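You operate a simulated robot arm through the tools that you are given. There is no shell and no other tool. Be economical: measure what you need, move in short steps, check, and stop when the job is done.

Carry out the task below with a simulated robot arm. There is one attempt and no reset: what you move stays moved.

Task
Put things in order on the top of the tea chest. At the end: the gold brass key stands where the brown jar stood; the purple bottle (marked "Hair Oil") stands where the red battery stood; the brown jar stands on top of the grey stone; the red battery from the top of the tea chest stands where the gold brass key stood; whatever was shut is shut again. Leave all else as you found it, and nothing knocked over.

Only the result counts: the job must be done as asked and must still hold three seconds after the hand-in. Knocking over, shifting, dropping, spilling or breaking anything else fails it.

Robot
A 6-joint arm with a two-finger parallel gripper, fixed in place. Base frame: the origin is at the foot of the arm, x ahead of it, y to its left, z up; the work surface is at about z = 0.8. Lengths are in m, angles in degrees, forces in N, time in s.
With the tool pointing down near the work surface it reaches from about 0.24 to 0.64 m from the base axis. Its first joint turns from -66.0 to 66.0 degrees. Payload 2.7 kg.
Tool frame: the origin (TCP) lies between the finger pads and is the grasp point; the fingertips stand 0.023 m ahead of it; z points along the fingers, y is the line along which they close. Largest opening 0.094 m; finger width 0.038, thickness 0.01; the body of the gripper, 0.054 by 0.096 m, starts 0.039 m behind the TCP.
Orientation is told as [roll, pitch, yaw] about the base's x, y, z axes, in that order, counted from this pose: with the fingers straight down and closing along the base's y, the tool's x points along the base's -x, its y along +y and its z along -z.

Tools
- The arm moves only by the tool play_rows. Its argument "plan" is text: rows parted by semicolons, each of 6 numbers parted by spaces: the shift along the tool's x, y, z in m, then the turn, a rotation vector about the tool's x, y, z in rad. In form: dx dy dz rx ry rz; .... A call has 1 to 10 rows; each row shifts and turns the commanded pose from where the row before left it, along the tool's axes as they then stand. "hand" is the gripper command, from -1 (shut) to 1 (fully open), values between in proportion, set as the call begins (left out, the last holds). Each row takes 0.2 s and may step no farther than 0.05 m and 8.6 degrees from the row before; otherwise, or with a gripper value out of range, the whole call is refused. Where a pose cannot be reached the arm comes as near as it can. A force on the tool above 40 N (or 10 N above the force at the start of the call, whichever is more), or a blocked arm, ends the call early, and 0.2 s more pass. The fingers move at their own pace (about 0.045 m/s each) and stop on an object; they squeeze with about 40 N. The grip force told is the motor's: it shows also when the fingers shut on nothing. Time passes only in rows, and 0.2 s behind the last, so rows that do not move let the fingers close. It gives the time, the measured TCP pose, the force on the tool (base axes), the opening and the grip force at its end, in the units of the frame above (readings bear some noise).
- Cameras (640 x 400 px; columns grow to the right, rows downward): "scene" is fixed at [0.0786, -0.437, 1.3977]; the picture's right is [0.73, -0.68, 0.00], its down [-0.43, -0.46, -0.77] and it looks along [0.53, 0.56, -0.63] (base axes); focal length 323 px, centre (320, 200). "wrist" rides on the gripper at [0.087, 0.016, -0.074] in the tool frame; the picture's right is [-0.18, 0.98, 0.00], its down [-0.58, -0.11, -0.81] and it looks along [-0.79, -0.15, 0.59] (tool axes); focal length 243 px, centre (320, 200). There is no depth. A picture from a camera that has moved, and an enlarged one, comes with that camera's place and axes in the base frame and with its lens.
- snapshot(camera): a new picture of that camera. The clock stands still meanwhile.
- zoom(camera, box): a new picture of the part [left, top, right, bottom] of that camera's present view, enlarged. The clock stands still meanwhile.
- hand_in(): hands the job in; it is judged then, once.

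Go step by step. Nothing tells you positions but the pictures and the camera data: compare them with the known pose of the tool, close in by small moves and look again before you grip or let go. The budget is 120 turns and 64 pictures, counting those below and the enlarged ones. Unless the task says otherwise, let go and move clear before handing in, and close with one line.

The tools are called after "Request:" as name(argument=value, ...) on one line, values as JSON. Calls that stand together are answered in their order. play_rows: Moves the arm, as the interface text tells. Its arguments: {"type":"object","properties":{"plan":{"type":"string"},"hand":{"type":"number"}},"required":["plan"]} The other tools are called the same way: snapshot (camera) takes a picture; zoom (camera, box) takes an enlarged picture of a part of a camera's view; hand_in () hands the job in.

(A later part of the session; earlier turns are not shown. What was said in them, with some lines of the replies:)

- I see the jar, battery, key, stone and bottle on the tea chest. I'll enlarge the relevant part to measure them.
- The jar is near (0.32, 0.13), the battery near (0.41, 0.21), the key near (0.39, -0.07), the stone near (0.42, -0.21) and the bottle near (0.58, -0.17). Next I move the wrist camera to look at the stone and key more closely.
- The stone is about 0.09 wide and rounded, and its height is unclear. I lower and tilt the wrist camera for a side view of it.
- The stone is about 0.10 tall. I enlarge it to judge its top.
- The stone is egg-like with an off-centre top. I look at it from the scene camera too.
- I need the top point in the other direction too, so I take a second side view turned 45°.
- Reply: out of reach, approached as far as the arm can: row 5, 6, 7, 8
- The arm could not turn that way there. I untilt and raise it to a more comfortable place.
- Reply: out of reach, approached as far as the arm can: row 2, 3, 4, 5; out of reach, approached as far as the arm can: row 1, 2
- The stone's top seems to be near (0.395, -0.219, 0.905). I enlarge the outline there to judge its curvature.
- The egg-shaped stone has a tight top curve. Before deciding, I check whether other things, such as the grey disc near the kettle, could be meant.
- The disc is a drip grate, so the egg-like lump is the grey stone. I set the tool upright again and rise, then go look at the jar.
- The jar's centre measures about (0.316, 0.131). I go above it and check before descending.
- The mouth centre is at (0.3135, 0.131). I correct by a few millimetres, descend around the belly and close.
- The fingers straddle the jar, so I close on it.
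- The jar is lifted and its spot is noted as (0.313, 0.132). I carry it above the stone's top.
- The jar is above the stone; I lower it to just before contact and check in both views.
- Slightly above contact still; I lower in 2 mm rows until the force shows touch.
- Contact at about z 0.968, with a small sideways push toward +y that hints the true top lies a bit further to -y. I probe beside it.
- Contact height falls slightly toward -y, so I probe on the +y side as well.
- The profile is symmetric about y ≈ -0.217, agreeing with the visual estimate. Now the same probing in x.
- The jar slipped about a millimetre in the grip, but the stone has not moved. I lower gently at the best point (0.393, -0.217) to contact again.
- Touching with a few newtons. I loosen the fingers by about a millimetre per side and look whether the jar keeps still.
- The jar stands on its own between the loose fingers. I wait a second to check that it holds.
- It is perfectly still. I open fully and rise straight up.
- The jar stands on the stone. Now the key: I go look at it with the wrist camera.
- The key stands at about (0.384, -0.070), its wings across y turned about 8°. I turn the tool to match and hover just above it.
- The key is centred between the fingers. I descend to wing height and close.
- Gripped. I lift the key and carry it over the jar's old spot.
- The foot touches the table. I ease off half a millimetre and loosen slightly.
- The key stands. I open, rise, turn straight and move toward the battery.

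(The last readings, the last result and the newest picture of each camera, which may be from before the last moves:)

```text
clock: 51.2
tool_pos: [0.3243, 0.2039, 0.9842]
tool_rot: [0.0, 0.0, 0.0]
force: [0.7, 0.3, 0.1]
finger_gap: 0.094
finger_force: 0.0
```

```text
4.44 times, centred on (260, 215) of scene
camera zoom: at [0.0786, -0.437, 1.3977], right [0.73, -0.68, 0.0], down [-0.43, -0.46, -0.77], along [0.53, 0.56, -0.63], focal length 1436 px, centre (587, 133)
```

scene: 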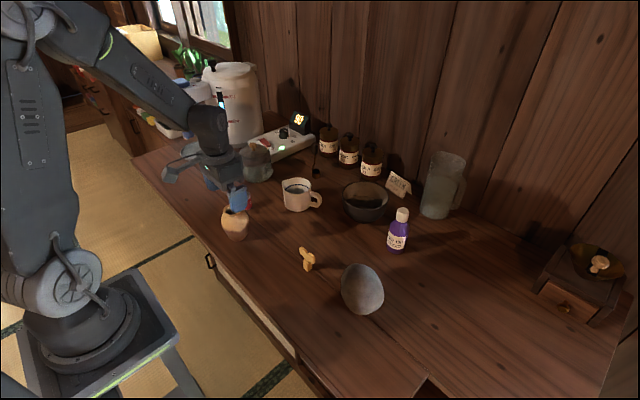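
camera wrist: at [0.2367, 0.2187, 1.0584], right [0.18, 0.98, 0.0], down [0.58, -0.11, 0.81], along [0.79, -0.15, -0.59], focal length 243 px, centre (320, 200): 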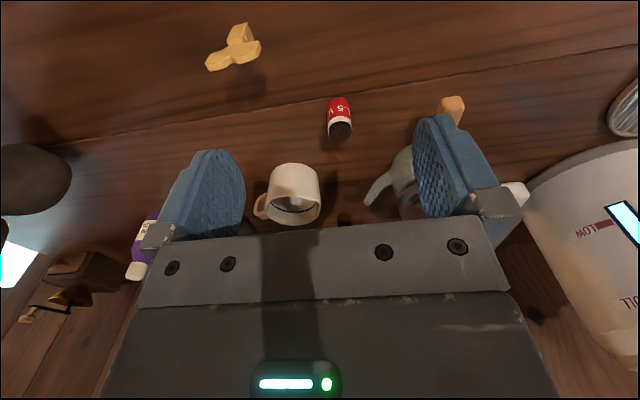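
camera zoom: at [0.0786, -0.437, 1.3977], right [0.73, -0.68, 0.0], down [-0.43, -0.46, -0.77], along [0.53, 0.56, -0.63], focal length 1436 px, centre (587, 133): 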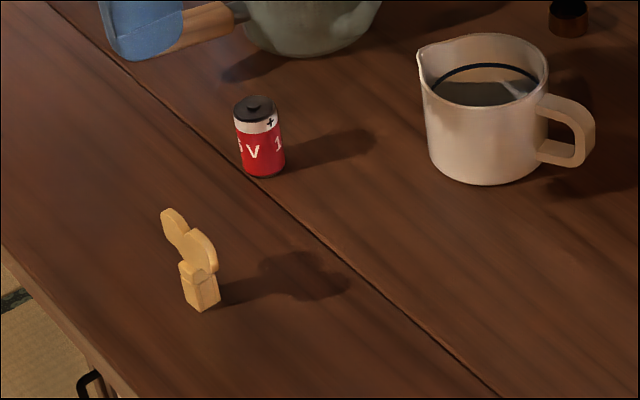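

The key stands on the jar's old spot. The battery is near (0.403, 0.209); I hover above it and check.

Request:
play_rows(plan="-0.0395 0.0025 0 0 0 0;-0.0395 0.0025 0 0 0 0;0 0 0.04 0 0 0;0 0 0.04 0 0 0;0 0 0 0 0 0;0 0 0 0 0 0")

Request:
snapshot(camera="wrist")

```text
clock: 52.6
tool_pos: [0.4023, 0.2073, 0.9072]
tool_rot: [-0.1, 0.0, 0.1]
force: [0.2, 0.0, -0.1]
finger_gap: 0.0939
finger_force: 0.0
```

```text
23 pictures are left
camera wrist: at [0.3155, 0.2225, 0.9807], right [0.18, 0.98, 0.0], down [0.58, -0.11, 0.81], along [0.79, -0.15, -0.59], focal length 243 px, centre (320, 200)
```

wrist: 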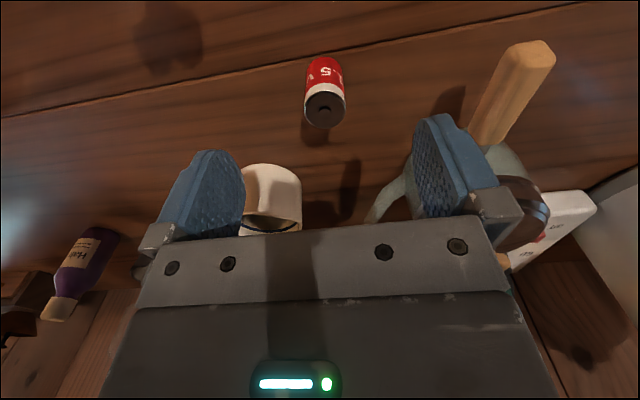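

The battery centre is (0.402, 0.209), clear of the kettle handle. I descend and close on it.

Request:
play_rows(plan="0 0.0018 0.024 0 0 0;0 0 0.024 0 0 0;0 0 0.022 0 0 0;0 0 0 0 0 0")

Request:
play_rows(plan="0 0 0 0 0 0;0 0 0 0 0 0;0 0 0 0 0 0;0 0 0 0 0 0;0 0 0 0 0 0", hand=-0.8)

Request:
snapshot(camera="wrist")

```text
clock: 53.6
tool_pos: [0.4038, 0.2096, 0.8369]
tool_rot: [-0.2, -0.1, 0.0]
force: [-0.4, -0.4, 0.3]
finger_gap: 0.094
finger_force: 0.0
```

```text
clock: 54.8
tool_pos: [0.4026, 0.2104, 0.8364]
tool_rot: [0.0, 0.0, 0.0]
force: [-0.4, 0.1, -0.3]
finger_gap: 0.0244
finger_force: 40.1
```

```text
22 pictures are left
camera wrist: at [0.316, 0.2255, 0.9104], right [0.18, 0.98, 0.0], down [0.58, -0.11, 0.81], along [0.79, -0.15, -0.59], focal length 243 px, centre (320, 200)
```

wrist: 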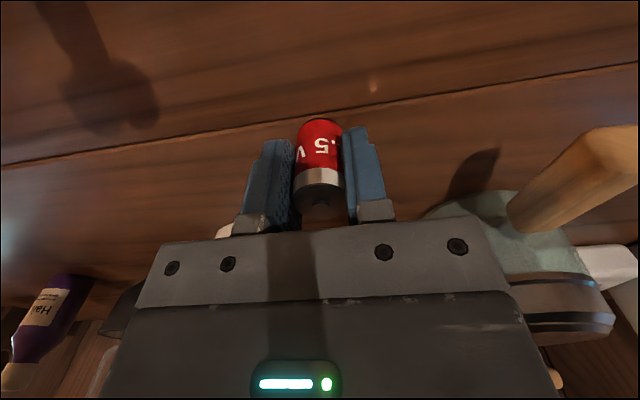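

Gripped at 0.024. I lift and carry the battery to above the key's old spot.

Request:
play_rows(plan="0 0 -0.03 0 0 0;0 0 -0.045 0 0 0;0 0 -0.04 0 0 0;0.0022 -0.0401 0 0 0 0;0.0022 -0.0401 0 0 0 0;0.0022 -0.0401 0 0 0 0;0.0022 -0.0401 0 0 0 0;0.0022 -0.0401 0 0 0 0;0.0022 -0.0401 0 0 0 0;0.0022 -0.0401 0 0 0 0")

Request:
play_rows(plan="0 0 0.04 0 0 0;0 0 0.04 0 0 0;0 0 0.03 0 0 0;0 0 0 0 0 0")

Request:
zoom(camera="scene", box=[270, 200, 350, 290])

Request:
zoom(camera="wrist", box=[220, 60, 420, 240])

```text
clock: 57.0
tool_pos: [0.3866, -0.0721, 0.954]
tool_rot: [-0.2, -0.2, 0.1]
force: [0.2, 0.5, 0.0]
finger_gap: 0.0243
finger_force: 40.3
```

```text
clock: 58.0
tool_pos: [0.3856, -0.0698, 0.8433]
tool_rot: [-0.1, -0.1, 0.0]
force: [0.4, 0.6, -0.3]
finger_gap: 0.0248
finger_force: 39.6
```

```text
4.44 times, centred on (310, 245) of scene
camera zoom: at [0.0786, -0.437, 1.3977], right [0.73, -0.68, 0.0], down [-0.43, -0.46, -0.77], along [0.53, 0.56, -0.63], focal length 1436 px, centre (364, 0)
```

zoom: 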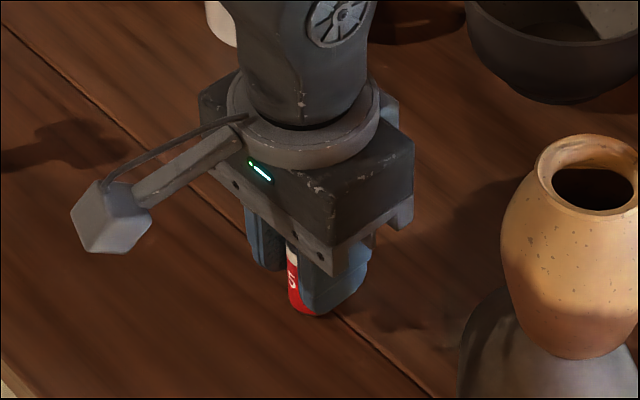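

```text
2.22 times, centred on (320, 150) of wrist
camera zoom: at [0.2986, -0.0544, 0.9171], right [0.18, 0.98, 0.0], down [0.58, -0.11, 0.81], along [0.79, -0.15, -0.59], focal length 539 px, centre (320, 311)
```

zoom: 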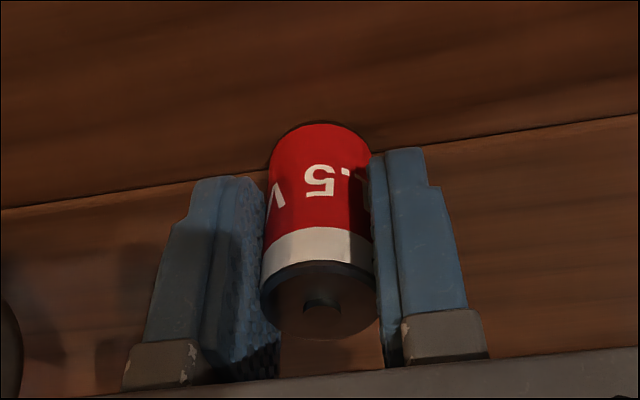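

The battery is centred over the spot. I lower it to touch.

Request:
play_rows(plan="0 0 0.004 0 0 0;0 0 0.0015 0 0 0;0 0 0.001 0 0 0;0 0 0 0 0 0")

```text
clock: 59.0
tool_pos: [0.3875, -0.0701, 0.8377]
tool_rot: [-0.1, -0.4, 0.0]
force: [-5.6, 0.8, 33.7]
finger_gap: 0.0247
finger_force: 40.0
```

Request:
play_rows(plan="0 0 -0.001 0 0 0;0 0 0 0 0 0")

```text
clock: 59.6
tool_pos: [0.3881, -0.0706, 0.837]
tool_rot: [0.0, -0.3, 0.0]
force: [2.7, -5.7, 16.8]
finger_gap: 0.0244
finger_force: 40.2
```

Request:
play_rows(plan="0 0 -0.0008 0 0 0;0 0 0 0 0 0")

Request:
play_rows(plan="0 0 0 0 0 0;0 0 0 0 0 0", hand=-0.38)

Request:
zoom(camera="wrist", box=[220, 60, 420, 240])

```text
clock: 60.2
tool_pos: [0.3864, -0.0698, 0.8375]
tool_rot: [-0.1, 0.2, 0.0]
force: [1.6, 1.0, 4.9]
finger_gap: 0.0247
finger_force: 40.4
```

```text
clock: 60.8
tool_pos: [0.3864, -0.0689, 0.838]
tool_rot: [-0.1, 0.0, -0.1]
force: [0.6, 0.5, -0.5]
finger_gap: 0.0291
finger_force: 0.1
```

```text
2.22 times, centred on (320, 150) of wrist
camera zoom: at [0.2994, -0.0547, 0.9123], right [0.18, 0.98, 0.0], down [0.58, -0.11, 0.81], along [0.79, -0.15, -0.59], focal length 539 px, centre (320, 311)
```

zoom: 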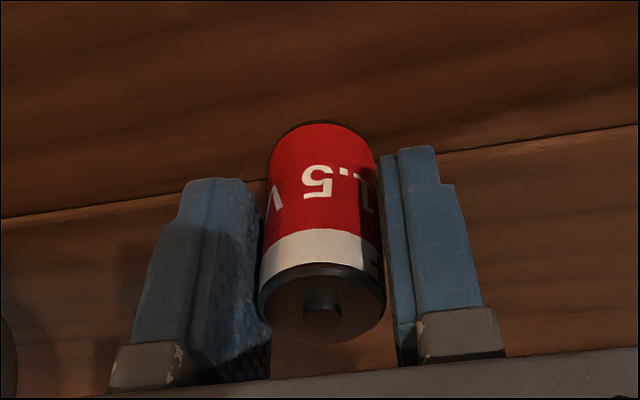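

Battery stands. I open, rise above jar height and head for the bottle.

Request:
play_rows(plan="0 0 0 0 0 0;0 0 0 0 0 0;0 0 -0.02 0 0 0;0 0 -0.04 0 0 0;0 0 -0.045 0 0 0;0 0 -0.045 0 0 0;0 0 -0.045 0 0 0;0 0 -0.035 0 0 0;0 0 0 0 0 0", hand=1)

Request:
play_rows(plan="-0.04 -0.01 0 0 0 0;-0.04 -0.03 0 0 0 0;-0.035 -0.035 0 0 0 0;0 -0.03 0 0 0 0;0 0 0 0 0 0;0 0 0 0 0 0")

Request:
snapshot(camera="wrist")

Request:
snapshot(camera="scene")

```text
clock: 62.8
tool_pos: [0.387, -0.0726, 1.0714]
tool_rot: [-0.1, -0.1, 0.0]
force: [0.1, 0.3, -0.1]
finger_gap: 0.094
finger_force: 0.1
```

```text
clock: 64.2
tool_pos: [0.5014, -0.1802, 1.0686]
tool_rot: [0.0, 0.1, 0.0]
force: [0.3, 0.1, 0.0]
finger_gap: 0.0941
finger_force: 0.0
```

```text
18 pictures are left
camera wrist: at [0.4146, -0.1649, 1.1424], right [0.18, 0.98, 0.0], down [0.58, -0.11, 0.81], along [0.79, -0.15, -0.59], focal length 243 px, centre (320, 200)
```

wrist: 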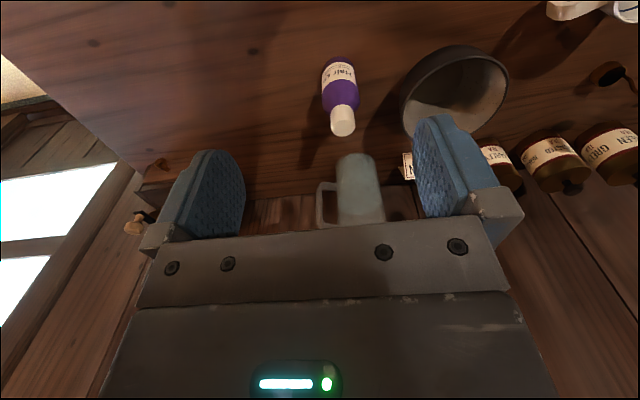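

```text
17 pictures are left
```

scene: 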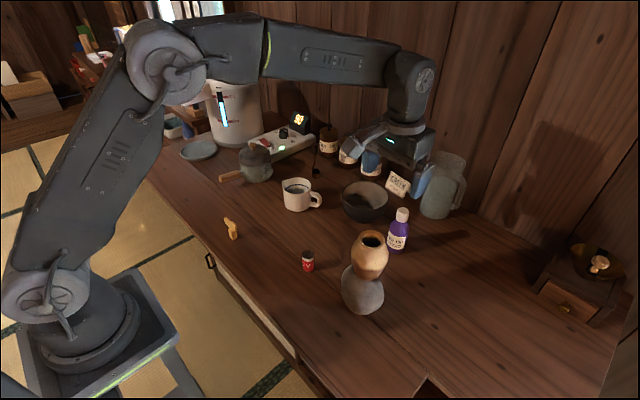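

Jar, key and battery all stand well. The bottle's cap is at about (0.582, -0.173); I hover just above it with a narrower opening.

Request:
play_rows(plan="-0.027 0.0023 0 0 0 0;-0.027 0.0023 0 0 0 0;-0.027 0.0023 0 0 0 0;0 0 0.035 0 0 0;0 0 0.035 0 0 0;0 0 0.03 0 0 0;0 0 0 0 0 0;0 0 0 0 0 0", hand=0.4)

Request:
zoom(camera="wrist", box=[220, 0, 420, 180])

Request:
zoom(camera="scene", box=[350, 160, 450, 260])

```text
clock: 66.0
tool_pos: [0.584, -0.1693, 0.9698]
tool_rot: [-0.1, 0.0, 0.0]
force: [0.1, -0.7, -0.8]
finger_gap: 0.0657
finger_force: 0.0
```

```text
2.22 times, centred on (320, 90) of wrist
camera zoom: at [0.497, -0.1543, 1.0439], right [0.18, 0.98, 0.0], down [0.58, -0.11, 0.81], along [0.79, -0.15, -0.59], focal length 539 px, centre (320, 444)
```

zoom: 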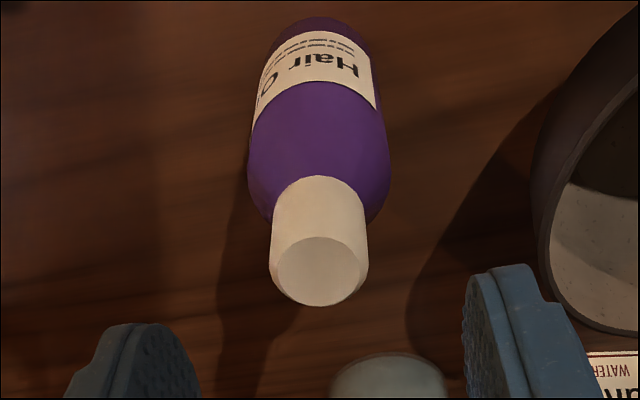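

```text
4.00 times, centred on (400, 210) of scene
camera zoom: at [0.0786, -0.437, 1.3977], right [0.73, -0.68, 0.0], down [-0.43, -0.46, -0.77], along [0.53, 0.56, -0.63], focal length 1292 px, centre (0, 160)
```

zoom: 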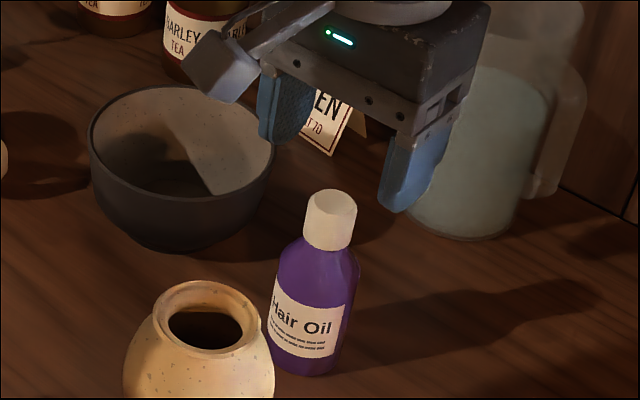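

The cap centre is at about (0.580, -0.171), top near 0.933. I correct and descend to grip the cap.

Request:
play_rows(plan="0.004 -0.0015 0.018 0 0 0;0 0 0.018 0 0 0;0 0 0.018 0 0 0;0 0 0 0 0 0")

Request:
snapshot(camera="wrist")

```text
clock: 67.0
tool_pos: [0.5788, -0.1697, 0.916]
tool_rot: [0.0, -0.2, 0.0]
force: [0.2, 0.0, 0.7]
finger_gap: 0.0658
finger_force: 0.0
```

```text
14 pictures are left
camera wrist: at [0.4908, -0.155, 0.9897], right [0.18, 0.98, 0.0], down [0.58, -0.11, 0.81], along [0.79, -0.15, -0.59], focal length 243 px, centre (320, 200)
```

wrist: 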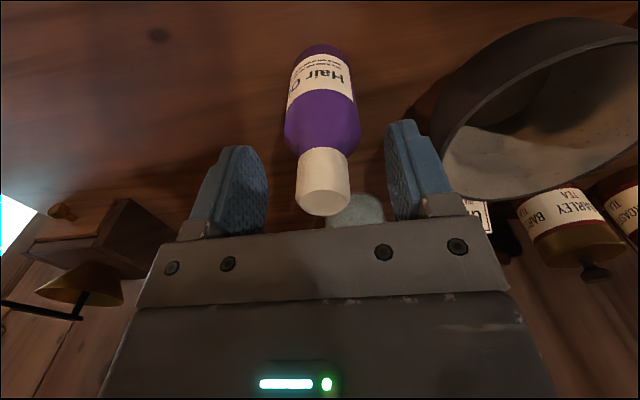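

Centred. I close on the cap.

Request:
play_rows(plan="0 0.0012 0 0 0 0;0 0 0 0 0 0;0 0 0 0 0 0;0 0 0 0 0 0", hand=-0.7)

Request:
zoom(camera="wrist", box=[220, 20, 420, 220])

```text
clock: 68.0
tool_pos: [0.5796, -0.1696, 0.9167]
tool_rot: [0.0, -0.2, 0.0]
force: [-0.4, -2.5, 4.0]
finger_gap: 0.0258
finger_force: 39.8
```

```text
2.00 times, centred on (320, 120) of wrist
camera zoom: at [0.4918, -0.1541, 0.9906], right [0.18, 0.98, 0.0], down [0.58, -0.11, 0.81], along [0.79, -0.15, -0.59], focal length 485 px, centre (320, 360)
```

zoom: 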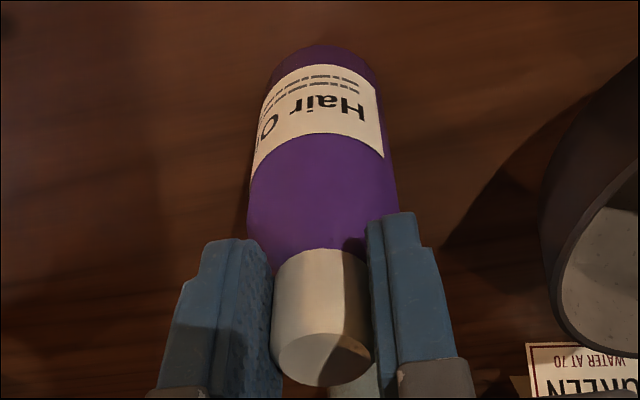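

Gripped. I lift the bottle above everything and carry it toward the battery's old spot.

Request:
play_rows(plan="0 0 -0.02 0 0 0;0 0 -0.035 0 0 0;0 0 -0.04 0 0 0;0 0 -0.04 0 0 0;0 0 0 0 0 0")

Request:
play_rows(plan="0.0179 0.0379 0 0 0 0;0.0179 0.0379 0 0 0 0;0.0179 0.0379 0 0 0 0;0.0179 0.0379 0 0 0 0;0.0179 0.0379 0 0 0 0;0.0179 0.0379 0 0 0 0;0.0179 0.0379 0 0 0 0;0.0179 0.0379 0 0 0 0;0.0179 0.0379 0 0 0 0;0.0179 0.0379 0 0 0 0")

Request:
snapshot(camera="scene")

```text
clock: 69.2
tool_pos: [0.5795, -0.1655, 1.0497]
tool_rot: [-0.2, -0.1, -0.1]
force: [-0.9, 0.0, -1.8]
finger_gap: 0.0257
finger_force: 39.9
```

```text
clock: 71.4
tool_pos: [0.4041, 0.2111, 1.048]
tool_rot: [0.0, -0.1, 0.0]
force: [0.5, 0.1, -1.8]
finger_gap: 0.0258
finger_force: 39.6
```

```text
12 pictures are left
```

scene: 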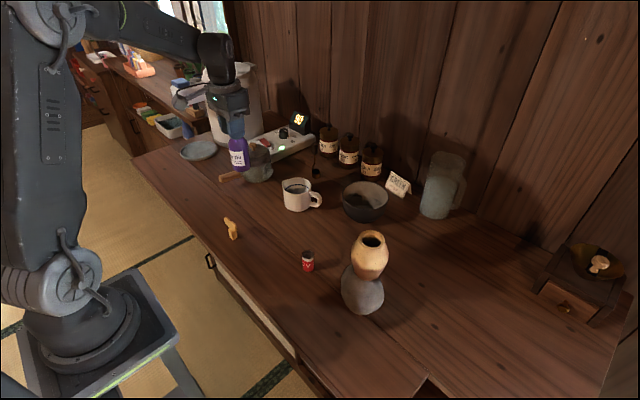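

The bottle is over the spot. I correct slightly and lower to near the table.

Request:
play_rows(plan="0.003 -0.0015 0.03 0 0 0;0 0 0.035 0 0 0;0 0 0.035 0 0 0;0 0 0.025 0 0 0;0 0 0 0 0 0")

Request:
zoom(camera="scene", box=[190, 140, 290, 240])

Request:
zoom(camera="wrist", box=[220, 20, 420, 220])

```text
clock: 72.6
tool_pos: [0.3978, 0.2071, 0.9232]
tool_rot: [-0.1, -0.2, 0.1]
force: [0.4, -0.2, -1.9]
finger_gap: 0.0254
finger_force: 39.9
```

```text
4.00 times, centred on (240, 190) of scene
camera zoom: at [0.0786, -0.437, 1.3977], right [0.73, -0.68, 0.0], down [-0.43, -0.46, -0.77], along [0.53, 0.56, -0.63], focal length 1292 px, centre (640, 240)
```

zoom: 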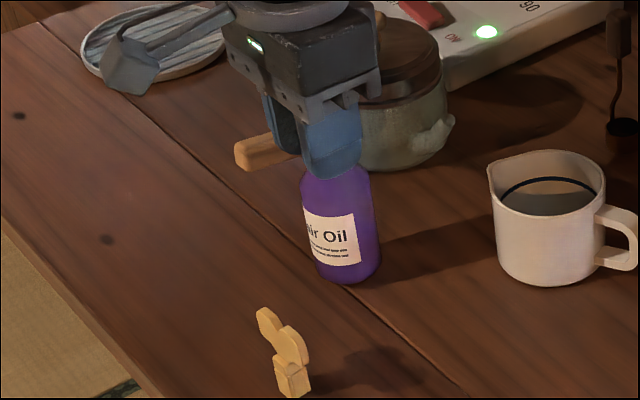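

```text
2.00 times, centred on (320, 120) of wrist
camera zoom: at [0.3097, 0.2222, 0.9976], right [0.18, 0.98, 0.0], down [0.58, -0.11, 0.81], along [0.79, -0.15, -0.59], focal length 485 px, centre (320, 360)
```

zoom: 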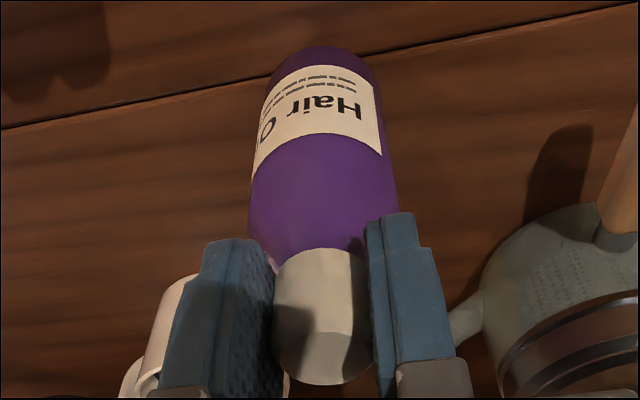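

Very close to the mark; I shift 3–4 mm and lower to touch.

Request:
play_rows(plan="-0.003 0.0035 0 0 0 0;0 0 0.003 0 0 0;0 0 0.0015 0 0 0;0 0 0.001 0 0 0;0 0 0 0 0 0")

```text
clock: 73.8
tool_pos: [0.4007, 0.2123, 0.9172]
tool_rot: [-0.1, -0.2, 0.0]
force: [-0.5, 0.4, -0.6]
finger_gap: 0.0254
finger_force: 39.9
```

Request:
play_rows(plan="0 0 0.0006 0 0 0;0 0 0 0 0 0")

```text
clock: 74.4
tool_pos: [0.4011, 0.2116, 0.9184]
tool_rot: [-0.1, 0.0, 0.1]
force: [0.2, -0.1, -1.6]
finger_gap: 0.0254
finger_force: 39.9
```

Request:
play_rows(plan="0 0 0.0006 0 0 0;0 0 0.0004 0 0 0;0 0 0 0 0 0")

```text
clock: 75.2
tool_pos: [0.4008, 0.2123, 0.9184]
tool_rot: [-0.1, -0.1, -0.1]
force: [-0.3, -1.8, 6.0]
finger_gap: 0.0257
finger_force: 40.5
```

Touching with light force. I loosen slightly, then open to the earlier width and look.

Request:
play_rows(plan="0 0 0 0 0 0;0 0 0 0 0 0", hand=-0.35)

Request:
zoom(camera="wrist", box=[220, 20, 420, 220])

```text
clock: 75.8
tool_pos: [0.4008, 0.2119, 0.9175]
tool_rot: [-0.1, 0.0, 0.0]
force: [-0.1, 0.9, 0.2]
finger_gap: 0.0305
finger_force: 0.1
```

```text
2.00 times, centred on (320, 120) of wrist
camera zoom: at [0.3129, 0.2276, 0.9911], right [0.18, 0.98, 0.0], down [0.58, -0.11, 0.81], along [0.79, -0.15, -0.59], focal length 485 px, centre (320, 360)
```

zoom: 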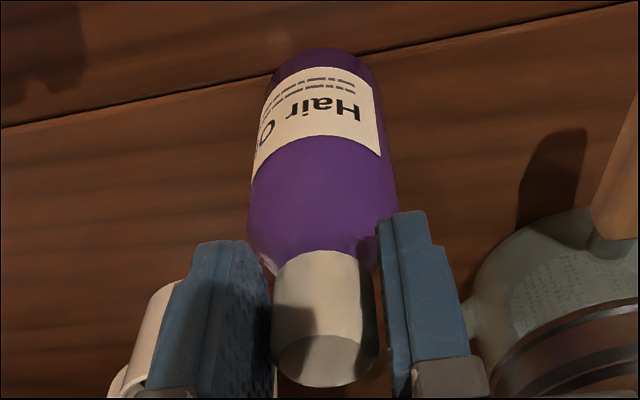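

The bottle stands free. I open, rise and move clear.

Request:
play_rows(plan="0 0 0 0 0 0;0 0 0 0 0 0;0 0 -0.015 0 0 0;0 0 -0.03 0 0 0;0 0 -0.04 0 0 0;0 0 -0.04 0 0 0;0 0 -0.04 0 0 0;0 0 -0.03 0 0 0;0 0 0 0 0 0", hand=0.5)

Request:
snapshot(camera="scene")

Request:
zoom(camera="scene", box=[200, 150, 420, 330])

```text
clock: 77.8
tool_pos: [0.3995, 0.2115, 1.1123]
tool_rot: [0.0, 0.0, 0.0]
force: [-0.2, 0.4, 0.1]
finger_gap: 0.0708
finger_force: 0.0
```

```text
8 pictures are left
```

scene: 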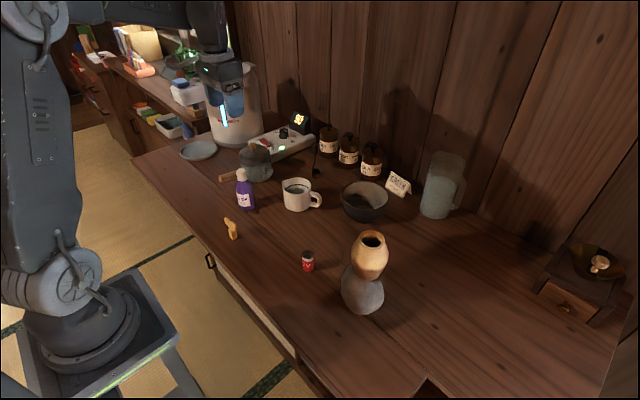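

```text
2.22 times, centred on (310, 240) of scene
camera zoom: at [0.0786, -0.437, 1.3977], right [0.73, -0.68, 0.0], down [-0.43, -0.46, -0.77], along [0.53, 0.56, -0.63], focal length 718 px, centre (342, 111)
```

zoom: 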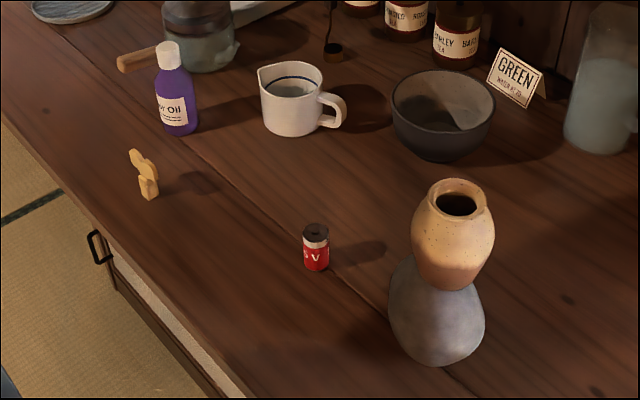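

Everything stands where it was asked for, nothing else has moved, and the gripper is clear. I hand in.

Request:
hand_in()

```text
The job is handed in.
```

The job is handed in: the key stands where the jar was, the bottle where the battery was, the battery where the key was, and the jar on the grey stone. Nothing was opened, knocked over or visibly shifted.
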